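You operate a simulated robot arm through the tools that you are given. There is no shell and no other tool. Be economical: measure what you need, move in short steps, check, and stop when the job is done.

Carry out the task below with a simulated robot arm. There is one attempt and no reset: what you move stays moved.

TASK
Clamp the cable stubs, press the loose red and white caps home, then free the stubs.
Fine: clamp slider at GRIP to clamp, back at FREE at the end. Leave the grey cap.
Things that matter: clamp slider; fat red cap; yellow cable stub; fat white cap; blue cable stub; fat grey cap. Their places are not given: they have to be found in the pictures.

The check looks at the end state, three seconds after you hand in, the way a careful person would. Anything else that was tipped, shoved, dropped, spilled or broken makes it a failure. A push-on lid holds only when it is set on centred and level and pressed home; a screw cap is set on level and turned clockwise until tight.

THE ROBOT
A 7-joint arm with a two-finger parallel gripper, fixed in place. Base frame: the origin is at the foot of the arm, x ahead of it, y to its left, z up; the work surface is at about z = 0.004. Readings come in m, degrees, newtons and seconds.
With the tool pointing down near the work surface it reaches from about 0.24 to 0.62 m from the base axis. Its first joint turns from -66.0 to 66.0 degrees. Payload 2.6 kg.
The TCP is the grasp point between the finger pads, 0.03 m short of the fingertips. In the tool frame z runs along the fingers and y along their closing line. Largest opening 0.094 m; finger width 0.028, thickness 0.01; the body of the gripper, 0.05 by 0.096 m, starts 0.055 m behind the TCP.
Orientation is told as [roll, pitch, yaw] about the base's x, y, z axes, in that order, counted from this pose: with the fingers straight down and closing along the base's y, the tool's x points along the base's -x, its y along +y and its z along -z.

THE INTERFACE
- The arm moves only by the tool drive_tool. Its argument "motion" is a list of rows, each an object (a shift or turn left out is 0, a gripper value left out holds the last) with "delta_pos": the shift along the tool's x, y, z in m, a list of three; "dr": the turn, a rotation vector about the tool's x, y, z in degrees, a list of three; "jaw": the opening, from 0 (shut) to 1 (fully open). In form: [{"delta_pos": [tx, ty, tz], "dr": [rx, ry, rz], "jaw": jaw}, ...]. A call has 1 to 12 rows; each row shifts and turns the commanded pose from where the row before left it, along the tool's axes as they then stand. A row lasts 0.2 s, in which the tool goes at most 0.05 m and 8.6 degrees; a call with a longer step from one row to the next is refused whole, and so is a gripper value outside its range. A pose out of reach is approached as far as the arm can. The call stops where the force on the tool passes 70 N (or 10 N more than at its start, if that is more) or the arm is blocked; 0.2 s more then pass. The fingers move at their own pace (about 0.072 m/s each) and stop on an object; they squeeze with about 36 N. The grip force told is the motor's: it shows also when the fingers shut on nothing. Time passes only in rows, and 0.2 s behind the last, so rows that do not move let the fingers close. The reply holds the time, the measured pose of the TCP, the force on the tool along the base axes, the opening and the grip force, in the units named above and with some noise.
- Cameras (640 x 400 px; columns grow to the right, rows downward): "scene" is fixed at [0.0369, 0.4369, 0.5528]; the picture's right is [-0.74, -0.68, 0.00], its down [-0.46, 0.50, -0.74] and it looks along [0.50, -0.54, -0.67] (base axes); focal length 323 px, centre (320, 200). "wrist" rides on the gripper at [0.076, 0.014, -0.102] in the tool frame; the picture's right is [-0.18, 0.98, 0.00], its down [-0.75, -0.14, -0.64] and it looks along [-0.63, -0.12, 0.77] (tool axes); focal length 243 px, centre (320, 200).
- snapshot(camera): a new picture of that camera. No time passes.
- locate(camera, pixels): for up to 12 pixels [column, row] of the newest picture of that camera ("zoom" is the newest enlarged one), the place [x, y, z] in the base frame of the surface seen there, good to about 0.002 m. No time passes.
- enlarge(camera, box): a new picture of the part [left, top, right, bottom] of that camera's present view, enlarged. No time passes.
- sign_off(): hands the job in; it is judged then, once.

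Go step by step. Measure first, check grasps and placings, and put right what went wrong. The budget is 80 turns and 46 pictures, counting those below and the enlarged ones. Unless the task says otherwise, let go and move clear before handing in, and close with one line.

The tools are called by a JSON object that holds its "op" and its "data". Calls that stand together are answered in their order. drive_tool: Moves the arm, as the interface text tells. Its arguments: {"type":"object","properties":{"motion":{"type":"array","items":{"type":"object","properties":{"delta_pos":{"type":"array","items":{"type":"number"}},"dr":{"type":"array","items":{"type":"number"}},"jaw":{"type":"number"}}}}},"required":["motion"]} The other tools are called the same way: snapshot (camera) takes a picture; locate (camera, pixels) gives the place of the surface under pixels of a picture; enlarge (camera, box) takes an enlarged picture of a part of a camera's view; sign_off () hands the job in.

At the start:

```text
time_s: 0.0
tcp_pos: [0.366, 0.0968, 0.2431]
orientation: [0.0, 0.0, 0.0]
wrist_force: [0.4, -0.4, -0.3]
finger_gap: 0.094
finger_force: 0.0
```

scene: 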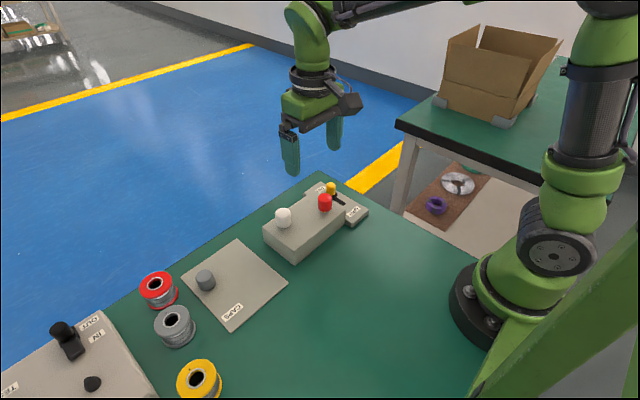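
wrist: 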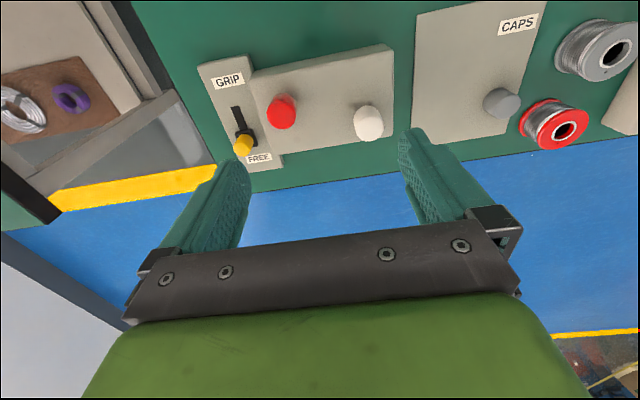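

The wrist picture shows the clamp block with red cap (282,112), white cap (368,122), slider knob at FREE (243,145) with GRIP at the slot's other end (236,108). I'll enlarge both views and measure.

{"op": "enlarge", "data": {"camera": "scene", "box": [250, 160, 390, 270]}}

{"op": "enlarge", "data": {"camera": "wrist", "box": [190, 50, 430, 200]}}

{"op": "locate", "data": {"camera": "wrist", "pixels": [[243, 145], [240, 128], [236, 108], [282, 100], [282, 115], [368, 112], [368, 125], [325, 90], [260, 80], [392, 55], [397, 135], [225, 130]]}}

{"op": "locate", "data": {"camera": "scene", "pixels": [[331, 187], [325, 198], [325, 207], [283, 213], [283, 224], [205, 275], [300, 225], [340, 200], [356, 214], [320, 240]]}}

```text
3.64 times, centred on (320, 215) of scene
```

zoom: 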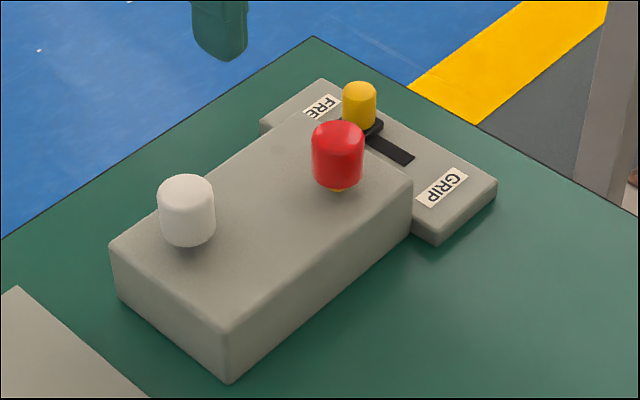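

```text
2.67 times, centred on (310, 125) of wrist
```

zoom: 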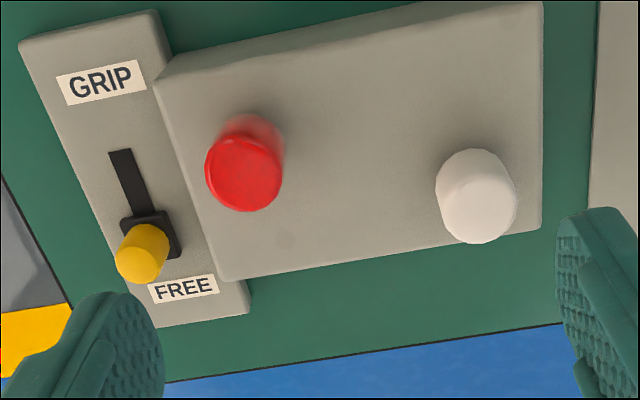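

```text
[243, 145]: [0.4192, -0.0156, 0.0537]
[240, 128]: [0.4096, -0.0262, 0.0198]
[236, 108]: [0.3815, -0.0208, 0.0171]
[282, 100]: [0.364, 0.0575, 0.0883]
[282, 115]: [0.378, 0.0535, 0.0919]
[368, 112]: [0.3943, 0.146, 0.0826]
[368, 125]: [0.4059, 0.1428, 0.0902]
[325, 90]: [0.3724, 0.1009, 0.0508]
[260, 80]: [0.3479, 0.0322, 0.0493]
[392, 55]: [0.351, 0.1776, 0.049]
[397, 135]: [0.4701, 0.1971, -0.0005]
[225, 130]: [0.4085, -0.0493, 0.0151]
```

```text
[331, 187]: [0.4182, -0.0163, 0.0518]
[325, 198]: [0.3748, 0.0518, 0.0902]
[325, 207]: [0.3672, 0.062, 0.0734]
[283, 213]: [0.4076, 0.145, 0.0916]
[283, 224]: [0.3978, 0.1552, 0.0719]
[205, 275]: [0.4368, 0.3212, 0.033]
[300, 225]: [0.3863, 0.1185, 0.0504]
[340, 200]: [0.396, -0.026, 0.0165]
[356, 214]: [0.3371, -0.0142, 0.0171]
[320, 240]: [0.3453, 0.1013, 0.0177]
```

The slider knob is near (0.42, -0.016) with its top at about z 0.054, and the cap tops are near z 0.092. I'll measure the slot line, knob and cap edges more finely in the enlarged view.

{"op": "locate", "data": {"camera": "zoom", "pixels": [[120, 153], [132, 215], [175, 250], [138, 268], [140, 245], [140, 228], [243, 178], [208, 175], [280, 175], [480, 212], [445, 205], [514, 205]]}}

{"op": "enlarge", "data": {"camera": "scene", "box": [290, 170, 370, 220]}}

```text
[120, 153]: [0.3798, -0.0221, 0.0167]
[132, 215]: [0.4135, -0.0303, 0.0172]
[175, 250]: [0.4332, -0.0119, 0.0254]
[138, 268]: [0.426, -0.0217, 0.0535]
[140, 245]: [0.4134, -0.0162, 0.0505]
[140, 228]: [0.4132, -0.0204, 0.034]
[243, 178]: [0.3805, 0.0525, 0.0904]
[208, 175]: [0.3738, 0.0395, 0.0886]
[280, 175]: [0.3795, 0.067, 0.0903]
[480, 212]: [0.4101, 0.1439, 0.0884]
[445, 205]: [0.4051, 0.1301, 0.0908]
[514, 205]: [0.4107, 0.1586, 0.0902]
```

```text
8.00 times, centred on (330, 195) of scene
```

zoom: 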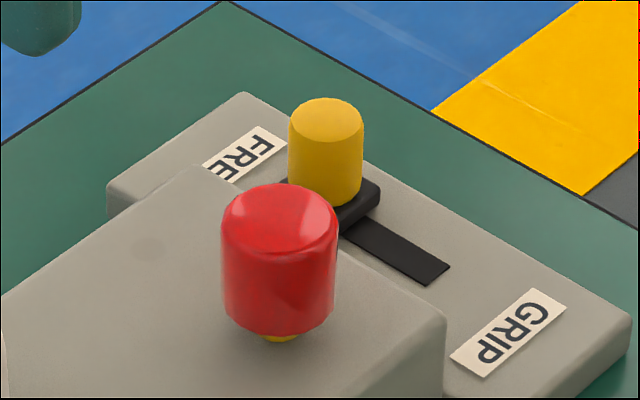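

The yellow knob's top is at (326,115) in this zoom, and the slot runs down-right to (437,275). I'll get the slot direction and the top edges.

{"op": "locate", "data": {"camera": "zoom", "pixels": [[437, 274], [365, 228], [326, 112], [326, 150], [326, 190], [295, 160], [358, 160], [280, 215], [245, 95], [630, 320], [375, 195], [280, 336]]}}

{"op": "locate", "data": {"camera": "scene", "pixels": [[318, 194], [332, 194], [325, 194], [276, 212], [290, 212], [283, 209], [283, 217], [300, 259], [264, 227], [352, 207]]}}

```text
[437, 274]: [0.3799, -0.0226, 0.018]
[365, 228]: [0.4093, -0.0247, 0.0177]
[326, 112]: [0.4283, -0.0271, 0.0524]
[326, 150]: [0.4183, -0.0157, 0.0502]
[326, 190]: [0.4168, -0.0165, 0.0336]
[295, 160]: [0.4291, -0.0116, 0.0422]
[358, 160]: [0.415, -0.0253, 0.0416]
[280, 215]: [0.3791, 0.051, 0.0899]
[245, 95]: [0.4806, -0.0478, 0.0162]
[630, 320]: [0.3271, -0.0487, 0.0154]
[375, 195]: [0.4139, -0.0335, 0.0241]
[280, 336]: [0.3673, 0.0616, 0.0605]
```

```text
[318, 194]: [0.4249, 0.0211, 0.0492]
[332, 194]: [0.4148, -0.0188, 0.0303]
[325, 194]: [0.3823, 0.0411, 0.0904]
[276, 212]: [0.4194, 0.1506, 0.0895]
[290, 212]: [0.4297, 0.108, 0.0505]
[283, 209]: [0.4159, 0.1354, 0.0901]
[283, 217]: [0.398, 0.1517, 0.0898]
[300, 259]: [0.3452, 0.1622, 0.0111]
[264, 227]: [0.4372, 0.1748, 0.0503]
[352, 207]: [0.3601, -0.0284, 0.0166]
```

The plate and block are aligned with the base axes. The slot runs along x at y≈-0.023 and the knob is at about (0.424, -0.021), Ø≈0.02. I'll move above the knob and turn the tool 90° so the fingers close along the slot.

{"op": "drive_tool", "data": {"motion": [{"delta_pos": [-0.0145, -0.0297, 0.018], "jaw": 0.5}, {"delta_pos": [-0.0145, -0.0297, 0.018]}, {"delta_pos": [-0.0145, -0.0297, 0.018]}, {"delta_pos": [-0.0145, -0.0297, 0.018]}, {"dr": [0, 0, -8.5]}, {"dr": [0, 0, -8.5]}, {"dr": [0, 0, -8.5]}, {"dr": [0, 0, -8.5]}, {"dr": [0, 0, -8.5]}, {"dr": [0, 0, -8.5]}, {"dr": [0, 0, -8.5]}, {"dr": [0, 0, -8.5]}]}}

{"op": "drive_tool", "data": {"motion": [{"dr": [0, 0, -8.5]}, {"dr": [0, 0, -8.5]}, {"dr": [0, 0, -5]}, {}]}}

{"op": "snapshot", "data": {"camera": "wrist"}}

```text
time_s: 2.6
tcp_pos: [0.4226, -0.0217, 0.1714]
orientation: [0.1, 0.0, 68.0]
wrist_force: [-0.8, 0.8, 0.1]
finger_gap: 0.0469
finger_force: 0.1
```

```text
time_s: 3.6
tcp_pos: [0.4227, -0.0212, 0.1713]
orientation: [0.0, 0.1, 90.2]
wrist_force: [-1.0, 0.8, -1.1]
finger_gap: 0.047
finger_force: 0.0
```

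```text
40 pictures are left
```

wrist: 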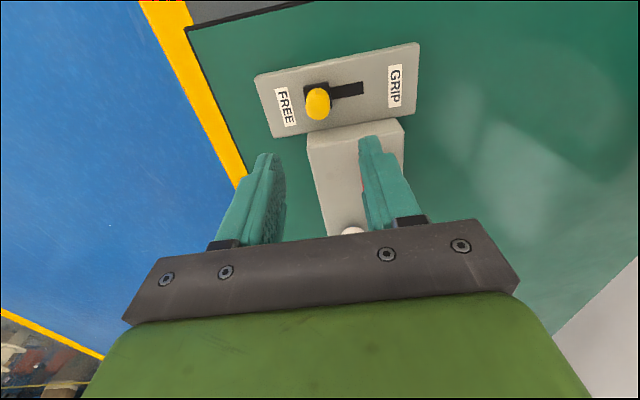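

The tool is over the knob, which shows at (318,104). I'll re-measure the knob and the block edge from this view.

{"op": "locate", "data": {"camera": "wrist", "pixels": [[318, 104], [308, 104], [328, 104], [318, 112], [362, 90], [305, 88], [330, 85], [318, 135], [395, 122], [340, 88]]}}

```text
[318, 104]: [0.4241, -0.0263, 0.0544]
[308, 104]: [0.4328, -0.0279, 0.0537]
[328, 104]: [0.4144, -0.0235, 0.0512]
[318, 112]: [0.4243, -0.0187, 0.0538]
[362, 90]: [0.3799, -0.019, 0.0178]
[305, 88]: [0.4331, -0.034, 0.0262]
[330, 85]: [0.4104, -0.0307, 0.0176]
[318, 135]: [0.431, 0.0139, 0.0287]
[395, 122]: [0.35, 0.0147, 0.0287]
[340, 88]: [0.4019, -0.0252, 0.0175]
```

The knob centre is at about (0.4237, -0.023) and the block face is at y≈0.013, so the fingers clear it. I'll go straight down and close on the knob.

{"op": "drive_tool", "data": {"motion": [{"delta_pos": [0.0015, -0.001, 0.036]}, {"delta_pos": [0, 0, 0.036]}, {"delta_pos": [0, 0, 0.025]}, {"delta_pos": [0, 0, 0.012]}, {}, {"jaw": 0.1}, {}, {}]}}

```text
time_s: 5.4
tcp_pos: [0.4233, -0.0214, 0.0622]
orientation: [0.0, 0.0, 90.1]
wrist_force: [-1.8, 0.8, -2.3]
finger_gap: 0.0225
finger_force: 45.0
```

The fingers stopped on the knob with a gap of 0.0225. Next I'll slide it towards GRIP, which is base -x or tool +y.

{"op": "drive_tool", "data": {"motion": [{"delta_pos": [0, 0.008, 0]}, {"delta_pos": [0, 0.008, 0]}, {"delta_pos": [0, 0.008, 0]}, {"delta_pos": [0, 0.004, 0]}, {}]}}

{"op": "snapshot", "data": {"camera": "wrist"}}

```text
time_s: 6.6
tcp_pos: [0.3956, -0.0228, 0.0629]
orientation: [-0.1, -0.1, 90.1]
wrist_force: [1.3, 11.4, 5.9]
finger_gap: 0.0227
finger_force: 45.2
```

```text
39 pictures are left
```

wrist: 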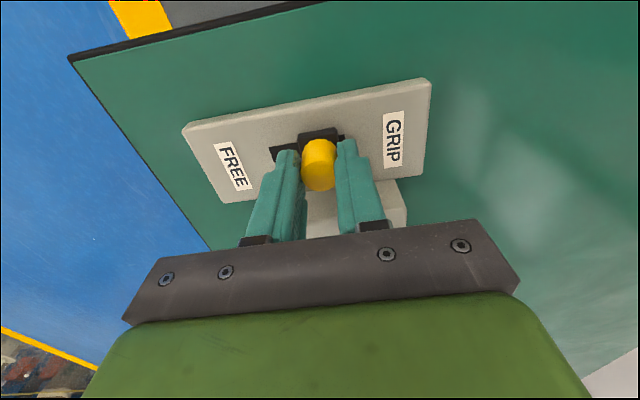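

The knob slides freely, with a slight sideways force (+y 11 N). I'll continue in small steps with a small +y correction until it meets the end stop.

{"op": "drive_tool", "data": {"motion": [{"delta_pos": [-0.0015, 0.004, 0]}, {"delta_pos": [0, 0.004, 0]}, {}]}}

{"op": "drive_tool", "data": {"motion": [{"delta_pos": [0, 0.003, 0]}, {}]}}

```text
time_s: 7.4
tcp_pos: [0.3893, -0.0228, 0.0625]
orientation: [-0.1, 0.0, 89.9]
wrist_force: [2.0, 5.3, 18.6]
finger_gap: 0.0222
finger_force: 44.5
```

```text
time_s: 8.0
tcp_pos: [0.3875, -0.0229, 0.0631]
orientation: [-0.2, 0.1, 90.0]
wrist_force: [1.2, 0.0, 30.5]
finger_gap: 0.0223
finger_force: 45.4
```

The tool advanced less than I commanded and the z force rose to 30 N. I'll look before going further.

{"op": "snapshot", "data": {"camera": "wrist"}}

{"op": "enlarge", "data": {"camera": "scene", "box": [280, 150, 392, 220]}}

```text
38 pictures are left
```

wrist: 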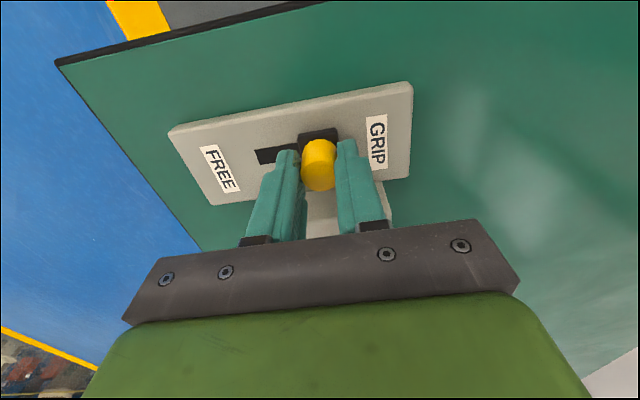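

```text
5.71 times, centred on (336, 185) of scene
```

zoom: 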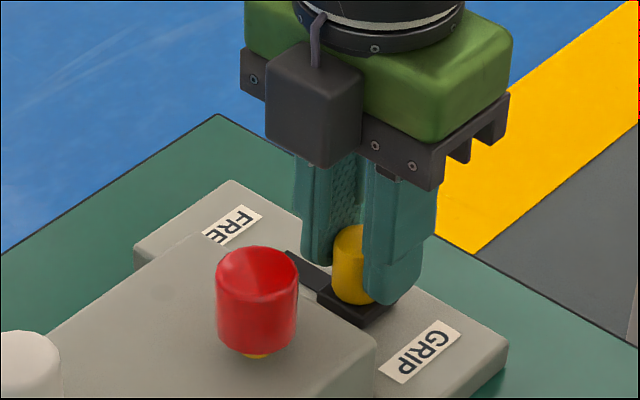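

The carriage now looks near the slot's GRIP end. I'll open the fingers to release the built-up stress and measure the knob.

{"op": "drive_tool", "data": {"motion": [{"jaw": 0.4}, {}, {}]}}

{"op": "enlarge", "data": {"camera": "wrist", "box": [160, 70, 420, 230]}}

```text
time_s: 8.8
tcp_pos: [0.3853, -0.0226, 0.0614]
orientation: [0.2, 0.0, 90.0]
wrist_force: [0.0, -0.6, 0.7]
finger_gap: 0.0377
finger_force: 0.0
```

```text
2.46 times, centred on (290, 150) of wrist
```

zoom: 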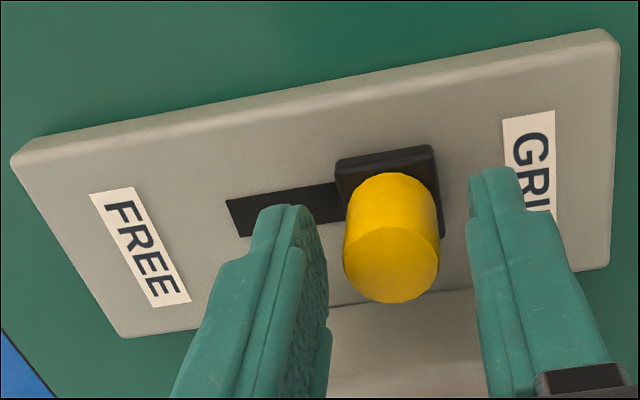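

{"op": "locate", "data": {"camera": "zoom", "pixels": [[391, 270], [350, 265], [434, 265], [232, 218], [340, 170], [432, 150], [391, 225]]}}

```text
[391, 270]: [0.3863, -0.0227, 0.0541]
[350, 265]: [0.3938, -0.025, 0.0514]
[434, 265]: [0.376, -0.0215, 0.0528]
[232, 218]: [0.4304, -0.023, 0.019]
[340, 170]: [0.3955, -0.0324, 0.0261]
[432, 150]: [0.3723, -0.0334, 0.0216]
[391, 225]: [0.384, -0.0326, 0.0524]
```

The knob is at x≈0.3855, close to the mirror of its FREE position (0.3867). To be sure it is at the stop, I'll regrip and push a little further.

{"op": "drive_tool", "data": {"motion": [{"jaw": 0.1}, {}, {"delta_pos": [0, 0.003, 0]}, {"delta_pos": [0, 0.003, 0]}, {}]}}

```text
time_s: 10.0
tcp_pos: [0.3852, -0.0217, 0.0633]
orientation: [-0.8, 0.2, 90.4]
wrist_force: [44.4, 2.4, -32.9]
finger_gap: 0.023
finger_force: 44.9
```

It is hard against the stop: 44 N with no motion. I'll open, lift clear, and check the clamp and caps.

{"op": "drive_tool", "data": {"motion": [{"jaw": 0.5}, {"delta_pos": [0, -0.003, 0]}, {}, {"delta_pos": [0, 0, -0.03]}, {"delta_pos": [0, 0, -0.04]}, {"delta_pos": [0, 0, -0.04]}, {"delta_pos": [0, 0, -0.02], "jaw": 0}, {}]}}

{"op": "enlarge", "data": {"camera": "scene", "box": [260, 170, 372, 240]}}

{"op": "snapshot", "data": {"camera": "wrist"}}

```text
time_s: 11.8
tcp_pos: [0.3852, -0.0205, 0.193]
orientation: [0.1, 0.0, 90.1]
wrist_force: [-0.3, 0.2, -0.1]
finger_gap: 0.0
finger_force: 32.3
```

```text
5.71 times, centred on (316, 205) of scene
```

zoom: 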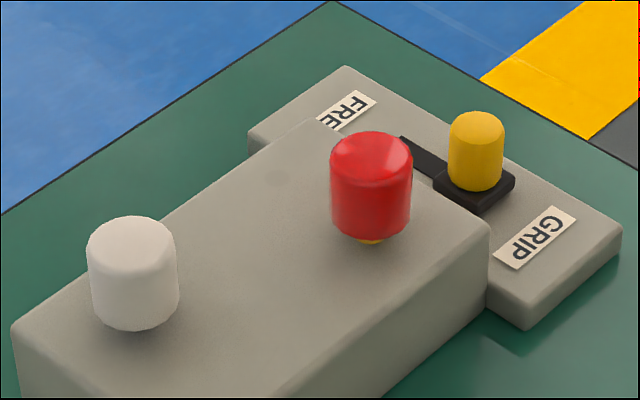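

```text
34 pictures are left
```

wrist: 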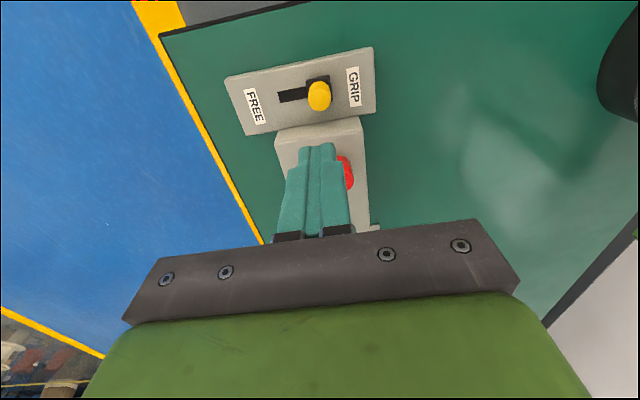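

The clamp stays at GRIP. I'll measure the red and white caps' top rims for their centres.

{"op": "locate", "data": {"camera": "zoom", "pixels": [[371, 134], [371, 155], [371, 178], [340, 155], [402, 155], [371, 210], [132, 219], [132, 243], [132, 268], [98, 243], [166, 243], [132, 300]]}}

```text
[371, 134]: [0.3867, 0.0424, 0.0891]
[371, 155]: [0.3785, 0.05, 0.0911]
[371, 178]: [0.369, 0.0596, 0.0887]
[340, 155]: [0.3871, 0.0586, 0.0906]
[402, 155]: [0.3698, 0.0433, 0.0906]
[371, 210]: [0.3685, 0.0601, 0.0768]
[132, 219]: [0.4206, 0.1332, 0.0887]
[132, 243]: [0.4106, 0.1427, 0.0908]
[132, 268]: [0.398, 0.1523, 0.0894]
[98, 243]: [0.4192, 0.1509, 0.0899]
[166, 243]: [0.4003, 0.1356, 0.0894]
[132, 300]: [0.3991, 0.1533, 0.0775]
```

Red cap centre is (0.378, 0.051) and white is (0.409, 0.143). Both tops are level at z≈0.0905. I'll put the closed fingertips over the red cap and stop just above it (TCP z≈0.127).

{"op": "drive_tool", "data": {"motion": [{"delta_pos": [-0.036, 0.0036, 0]}, {"delta_pos": [-0.0355, 0.0036, 0]}, {"delta_pos": [0, 0, 0.035]}, {"delta_pos": [0, 0, 0.03]}, {}]}}

{"op": "enlarge", "data": {"camera": "scene", "box": [260, 150, 372, 220]}}

```text
time_s: 13.0
tcp_pos: [0.3742, 0.0486, 0.1286]
orientation: [0.1, 0.0, 90.1]
wrist_force: [0.7, -0.1, 0.1]
finger_gap: 0.0002
finger_force: 33.1
```

```text
5.71 times, centred on (316, 185) of scene
```

zoom: 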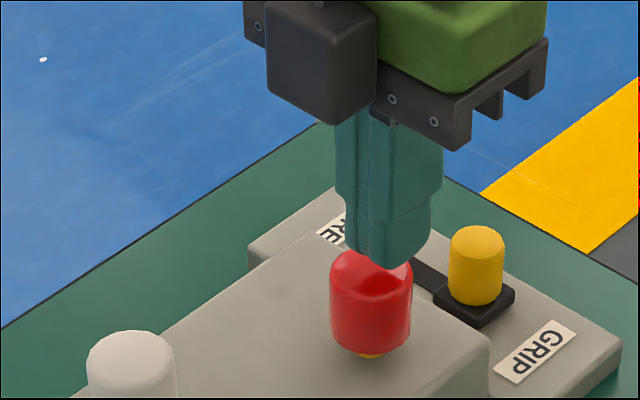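

The TCP is at (0.3742, 0.0486), about 3–4 mm off the cap centre. I'll correct that and press down in small steps.

{"op": "drive_tool", "data": {"motion": [{"delta_pos": [-0.0025, -0.0038, 0]}, {}, {"delta_pos": [0, 0, 0.004]}, {"delta_pos": [0, 0, 0.003]}, {"delta_pos": [0, 0, 0.002]}, {}]}}

```text
time_s: 14.4
tcp_pos: [0.3792, 0.0499, 0.1194]
orientation: [0.1, 0.0, 90.1]
wrist_force: [-1.4, -0.8, 3.3]
finger_gap: 0.0
finger_force: 33.4
```

Contact has just been made (3 N at TCP z 0.1194), centred within about 1 mm. I'll press home in 2 mm steps.

{"op": "drive_tool", "data": {"motion": [{"delta_pos": [0, 0, 0.002]}, {"delta_pos": [0, 0, 0.002]}, {"delta_pos": [0, 0, 0.002]}, {}]}}

```text
time_s: 15.4
tcp_pos: [0.3806, 0.0506, 0.1124]
orientation: [0.1, 0.1, 90.1]
wrist_force: [-1.1, 1.5, 3.3]
finger_gap: 0.0
finger_force: 32.8
```

The tool went down 7 mm with only 3 N of resistance, so I'll check that the cap is moving level.

{"op": "enlarge", "data": {"camera": "scene", "box": [260, 150, 372, 220]}}

```text
5.71 times, centred on (316, 185) of scene
```

zoom: 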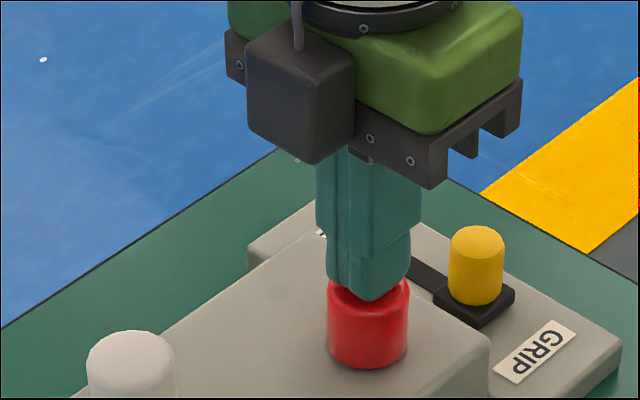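

The cap went down level and the yellow stub is now hidden. I'll keep pressing until it bottoms.

{"op": "drive_tool", "data": {"motion": [{"delta_pos": [0, 0.001, 0.002]}, {"delta_pos": [0, 0, 0.002]}, {"delta_pos": [0, 0, 0.002]}, {}]}}

```text
time_s: 16.4
tcp_pos: [0.3786, 0.0515, 0.1096]
orientation: [-0.5, 0.0, 89.9]
wrist_force: [-18.9, -4.7, 65.3]
finger_gap: 0.0
finger_force: 33.4
```

It bottomed firmly: 65 N at z 0.1096, about 10 mm below first contact. I'll lift off and check it.

{"op": "drive_tool", "data": {"motion": [{"delta_pos": [0, 0, -0.01]}, {"delta_pos": [0, 0, -0.04]}, {"delta_pos": [0, 0, -0.03]}, {"delta_pos": [-0.045, -0.015, 0]}, {"delta_pos": [-0.046, -0.015, 0]}, {}]}}

{"op": "enlarge", "data": {"camera": "scene", "box": [260, 170, 372, 240]}}

{"op": "locate", "data": {"camera": "zoom", "pixels": [[371, 185], [371, 200], [371, 223], [340, 205], [402, 205], [371, 250]]}}

```text
time_s: 17.8
tcp_pos: [0.4098, 0.1436, 0.1857]
orientation: [0.0, 0.0, 90.1]
wrist_force: [0.4, -0.5, -0.7]
finger_gap: 0.0
finger_force: 33.1
```

```text
5.71 times, centred on (316, 205) of scene
```

zoom: 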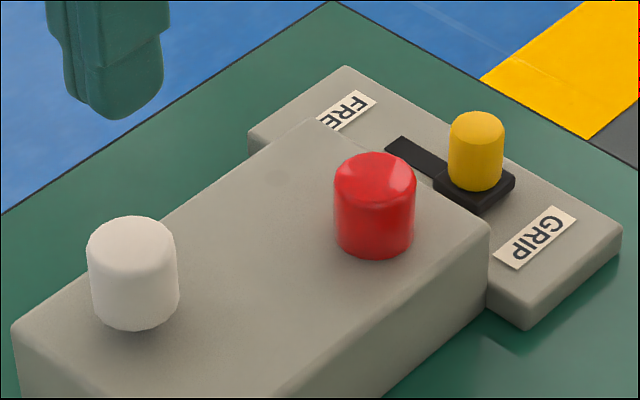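

```text
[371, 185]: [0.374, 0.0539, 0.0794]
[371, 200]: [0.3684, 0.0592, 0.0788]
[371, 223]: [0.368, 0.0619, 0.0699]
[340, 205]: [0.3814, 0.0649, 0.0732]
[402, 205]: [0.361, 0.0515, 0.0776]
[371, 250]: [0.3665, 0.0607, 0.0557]
```

The red cap is seated level with its top at z≈0.080. The tool is already centred over the white cap, so I'll descend and press it the same way.

{"op": "drive_tool", "data": {"motion": [{"delta_pos": [0, 0, 0.035]}, {"delta_pos": [0, 0, 0.023]}, {}, {"delta_pos": [0, 0, 0.004]}, {"delta_pos": [0, 0, 0.004]}, {}]}}

```text
time_s: 19.2
tcp_pos: [0.4108, 0.1415, 0.1205]
orientation: [0.0, -0.1, 90.1]
wrist_force: [-0.4, 0.0, -0.3]
finger_gap: 0.0001
finger_force: 33.0
```

The tip is just at the top surface, at (0.4108, 0.1415). I'll nudge it by (-1.5, +1.5) mm to the centre and press.

{"op": "drive_tool", "data": {"motion": [{"delta_pos": [-0.0015, 0.0015, 0]}, {"delta_pos": [0, 0, 0.002]}, {"delta_pos": [0, 0, 0.002]}, {"delta_pos": [0, 0, 0.002]}, {}]}}

{"op": "enlarge", "data": {"camera": "scene", "box": [230, 160, 342, 230]}}

```text
time_s: 20.4
tcp_pos: [0.407, 0.1437, 0.1129]
orientation: [0.1, 0.0, 90.0]
wrist_force: [1.4, -1.4, 3.8]
finger_gap: 0.0001
finger_force: 33.1
```

```text
5.71 times, centred on (286, 195) of scene
```

zoom: 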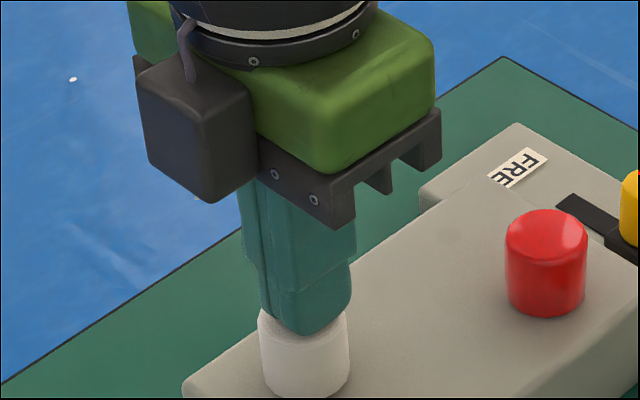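

The white cap is moving down level, so I'll continue until it bottoms.

{"op": "drive_tool", "data": {"motion": [{"delta_pos": [0, -0.001, 0.002]}, {"delta_pos": [0, 0, 0.002]}, {"delta_pos": [0, 0, 0.002]}, {}]}}

```text
time_s: 21.4
tcp_pos: [0.4082, 0.1454, 0.1101]
orientation: [-0.2, -0.2, 89.9]
wrist_force: [-3.9, 1.8, 20.5]
finger_gap: 0.0
finger_force: 32.8
```

{"op": "drive_tool", "data": {"motion": [{"delta_pos": [0, 0, 0.0015]}, {"delta_pos": [0, 0, 0.0015]}, {}]}}

```text
time_s: 22.2
tcp_pos: [0.4083, 0.1447, 0.1098]
orientation: [-0.6, -0.3, 89.8]
wrist_force: [-17.8, -0.9, 60.6]
finger_gap: 0.0
finger_force: 33.4
```

It bottomed with 60 N at z 0.1098, the same as the red cap. I'll lift, go back over the slider with the fingers opened, and take a look.

{"op": "drive_tool", "data": {"motion": [{"delta_pos": [0, 0, -0.015]}, {"delta_pos": [0, 0, -0.04]}, {"delta_pos": [0, 0, -0.025]}, {"delta_pos": [0.042, 0.006, 0]}, {"delta_pos": [0.042, 0.006, 0]}, {"delta_pos": [0.042, 0.006, 0]}, {"delta_pos": [0.041, 0.005, 0], "jaw": 0.5}, {}, {}]}}

{"op": "enlarge", "data": {"camera": "scene", "box": [260, 170, 372, 240]}}

{"op": "locate", "data": {"camera": "zoom", "pixels": [[375, 155], [375, 175], [345, 175], [405, 175], [135, 245], [135, 263], [105, 263], [165, 263], [477, 120], [477, 135]]}}

```text
time_s: 24.2
tcp_pos: [0.3859, -0.021, 0.1828]
orientation: [0.1, -0.1, 90.0]
wrist_force: [0.1, 0.0, 0.1]
finger_gap: 0.0472
finger_force: 0.0
```

```text
5.71 times, centred on (316, 205) of scene
```

zoom: 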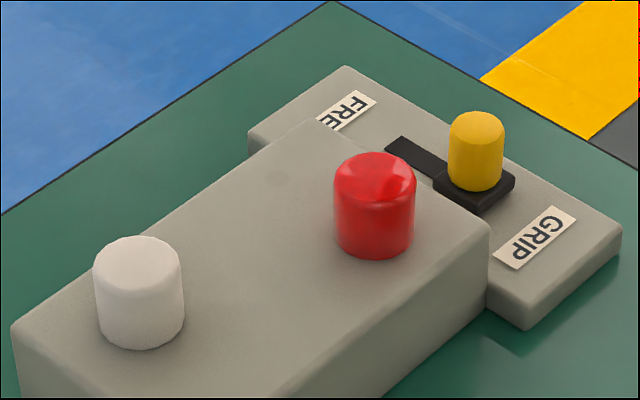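

```text
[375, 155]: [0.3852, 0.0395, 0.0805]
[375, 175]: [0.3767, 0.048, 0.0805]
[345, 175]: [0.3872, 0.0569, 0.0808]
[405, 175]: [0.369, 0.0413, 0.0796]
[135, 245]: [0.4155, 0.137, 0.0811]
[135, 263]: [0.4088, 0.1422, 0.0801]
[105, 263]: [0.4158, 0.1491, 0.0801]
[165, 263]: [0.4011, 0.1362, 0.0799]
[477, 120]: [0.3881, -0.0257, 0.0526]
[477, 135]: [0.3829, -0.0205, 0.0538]
```

Both caps are level at z≈0.080. I'll descend over the knob, grip it and slide it back to FREE (tool -y).

{"op": "drive_tool", "data": {"motion": [{"delta_pos": [0.0015, 0.0005, 0.04]}, {"delta_pos": [0, 0, 0.04]}, {"delta_pos": [0, 0, 0.03]}, {"delta_pos": [0, 0, 0.011]}, {}, {"jaw": 0.1}, {}, {}]}}

{"op": "drive_tool", "data": {"motion": [{"delta_pos": [0, -0.008, 0]}, {"delta_pos": [0, -0.008, 0]}, {"delta_pos": [0, -0.008, 0]}, {"delta_pos": [0, -0.006, 0]}, {}]}}

```text
time_s: 26.0
tcp_pos: [0.3852, -0.0224, 0.0636]
orientation: [0.1, 0.0, 90.0]
wrist_force: [-1.3, 0.0, -7.5]
finger_gap: 0.0222
finger_force: 45.0
```

```text
time_s: 27.2
tcp_pos: [0.4145, -0.0231, 0.0639]
orientation: [0.3, -0.2, 90.1]
wrist_force: [-0.4, 7.9, -33.4]
finger_gap: 0.0226
finger_force: 44.8
```

{"op": "drive_tool", "data": {"motion": [{"jaw": 0.4}, {}, {"jaw": 0.1}, {}, {"delta_pos": [0, -0.004, 0]}, {"delta_pos": [0, -0.004, 0]}, {"delta_pos": [0, -0.003, 0]}, {}]}}

```text
time_s: 29.0
tcp_pos: [0.4248, -0.0251, 0.0643]
orientation: [0.1, -0.1, 90.0]
wrist_force: [-16.1, 2.0, 34.6]
finger_gap: 0.0226
finger_force: 44.9
```

The knob is at about 0.425 (it started at 0.4237) and a stop force is building. One more small push will confirm it, then I'll release and lift.

{"op": "drive_tool", "data": {"motion": [{"delta_pos": [0, -0.002, 0]}, {}]}}

{"op": "drive_tool", "data": {"motion": [{"jaw": 0.5}, {"delta_pos": [0, 0.002, 0]}, {}, {"delta_pos": [0, 0, -0.03]}, {"delta_pos": [0, 0, -0.045]}, {"delta_pos": [0, 0, -0.045]}, {"delta_pos": [0, 0, -0.04]}, {}]}}

{"op": "enlarge", "data": {"camera": "scene", "box": [260, 170, 372, 240]}}

{"op": "snapshot", "data": {"camera": "scene"}}

{"op": "locate", "data": {"camera": "zoom", "pixels": [[375, 175], [135, 263], [405, 95], [405, 108]]}}

```text
time_s: 29.6
tcp_pos: [0.4248, -0.0241, 0.0641]
orientation: [0.4, -0.1, 89.8]
wrist_force: [-31.1, 3.2, 33.7]
finger_gap: 0.0228
finger_force: 44.8
```

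```text
time_s: 31.4
tcp_pos: [0.4238, -0.0238, 0.2262]
orientation: [-0.1, 0.0, 90.0]
wrist_force: [0.2, 0.5, 0.0]
finger_gap: 0.0472
finger_force: 0.1
```

```text
5.71 times, centred on (316, 205) of scene
```

zoom: 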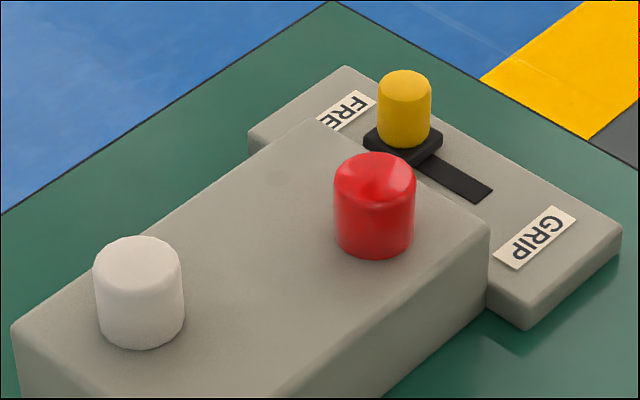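

```text
27 pictures are left
```

scene: 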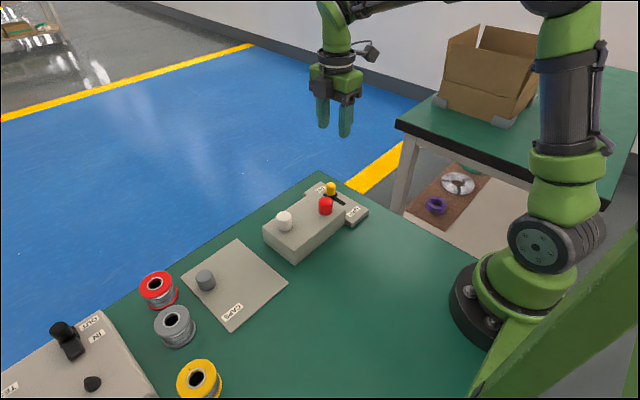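

```text
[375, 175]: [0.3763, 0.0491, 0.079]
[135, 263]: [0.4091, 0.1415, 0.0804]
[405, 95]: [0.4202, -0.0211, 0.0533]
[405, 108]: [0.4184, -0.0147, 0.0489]
```

The slider is at the FREE stop, both caps are seated level at z≈0.080, the grey cap is untouched and the arm is clear, so I'm handing in.

{"op": "sign_off", "data": {}}

```text
The job is handed in.
```

The stubs were clamped, the red and white caps were pressed home level, and the slider is back at FREE with the grey cap left alone.
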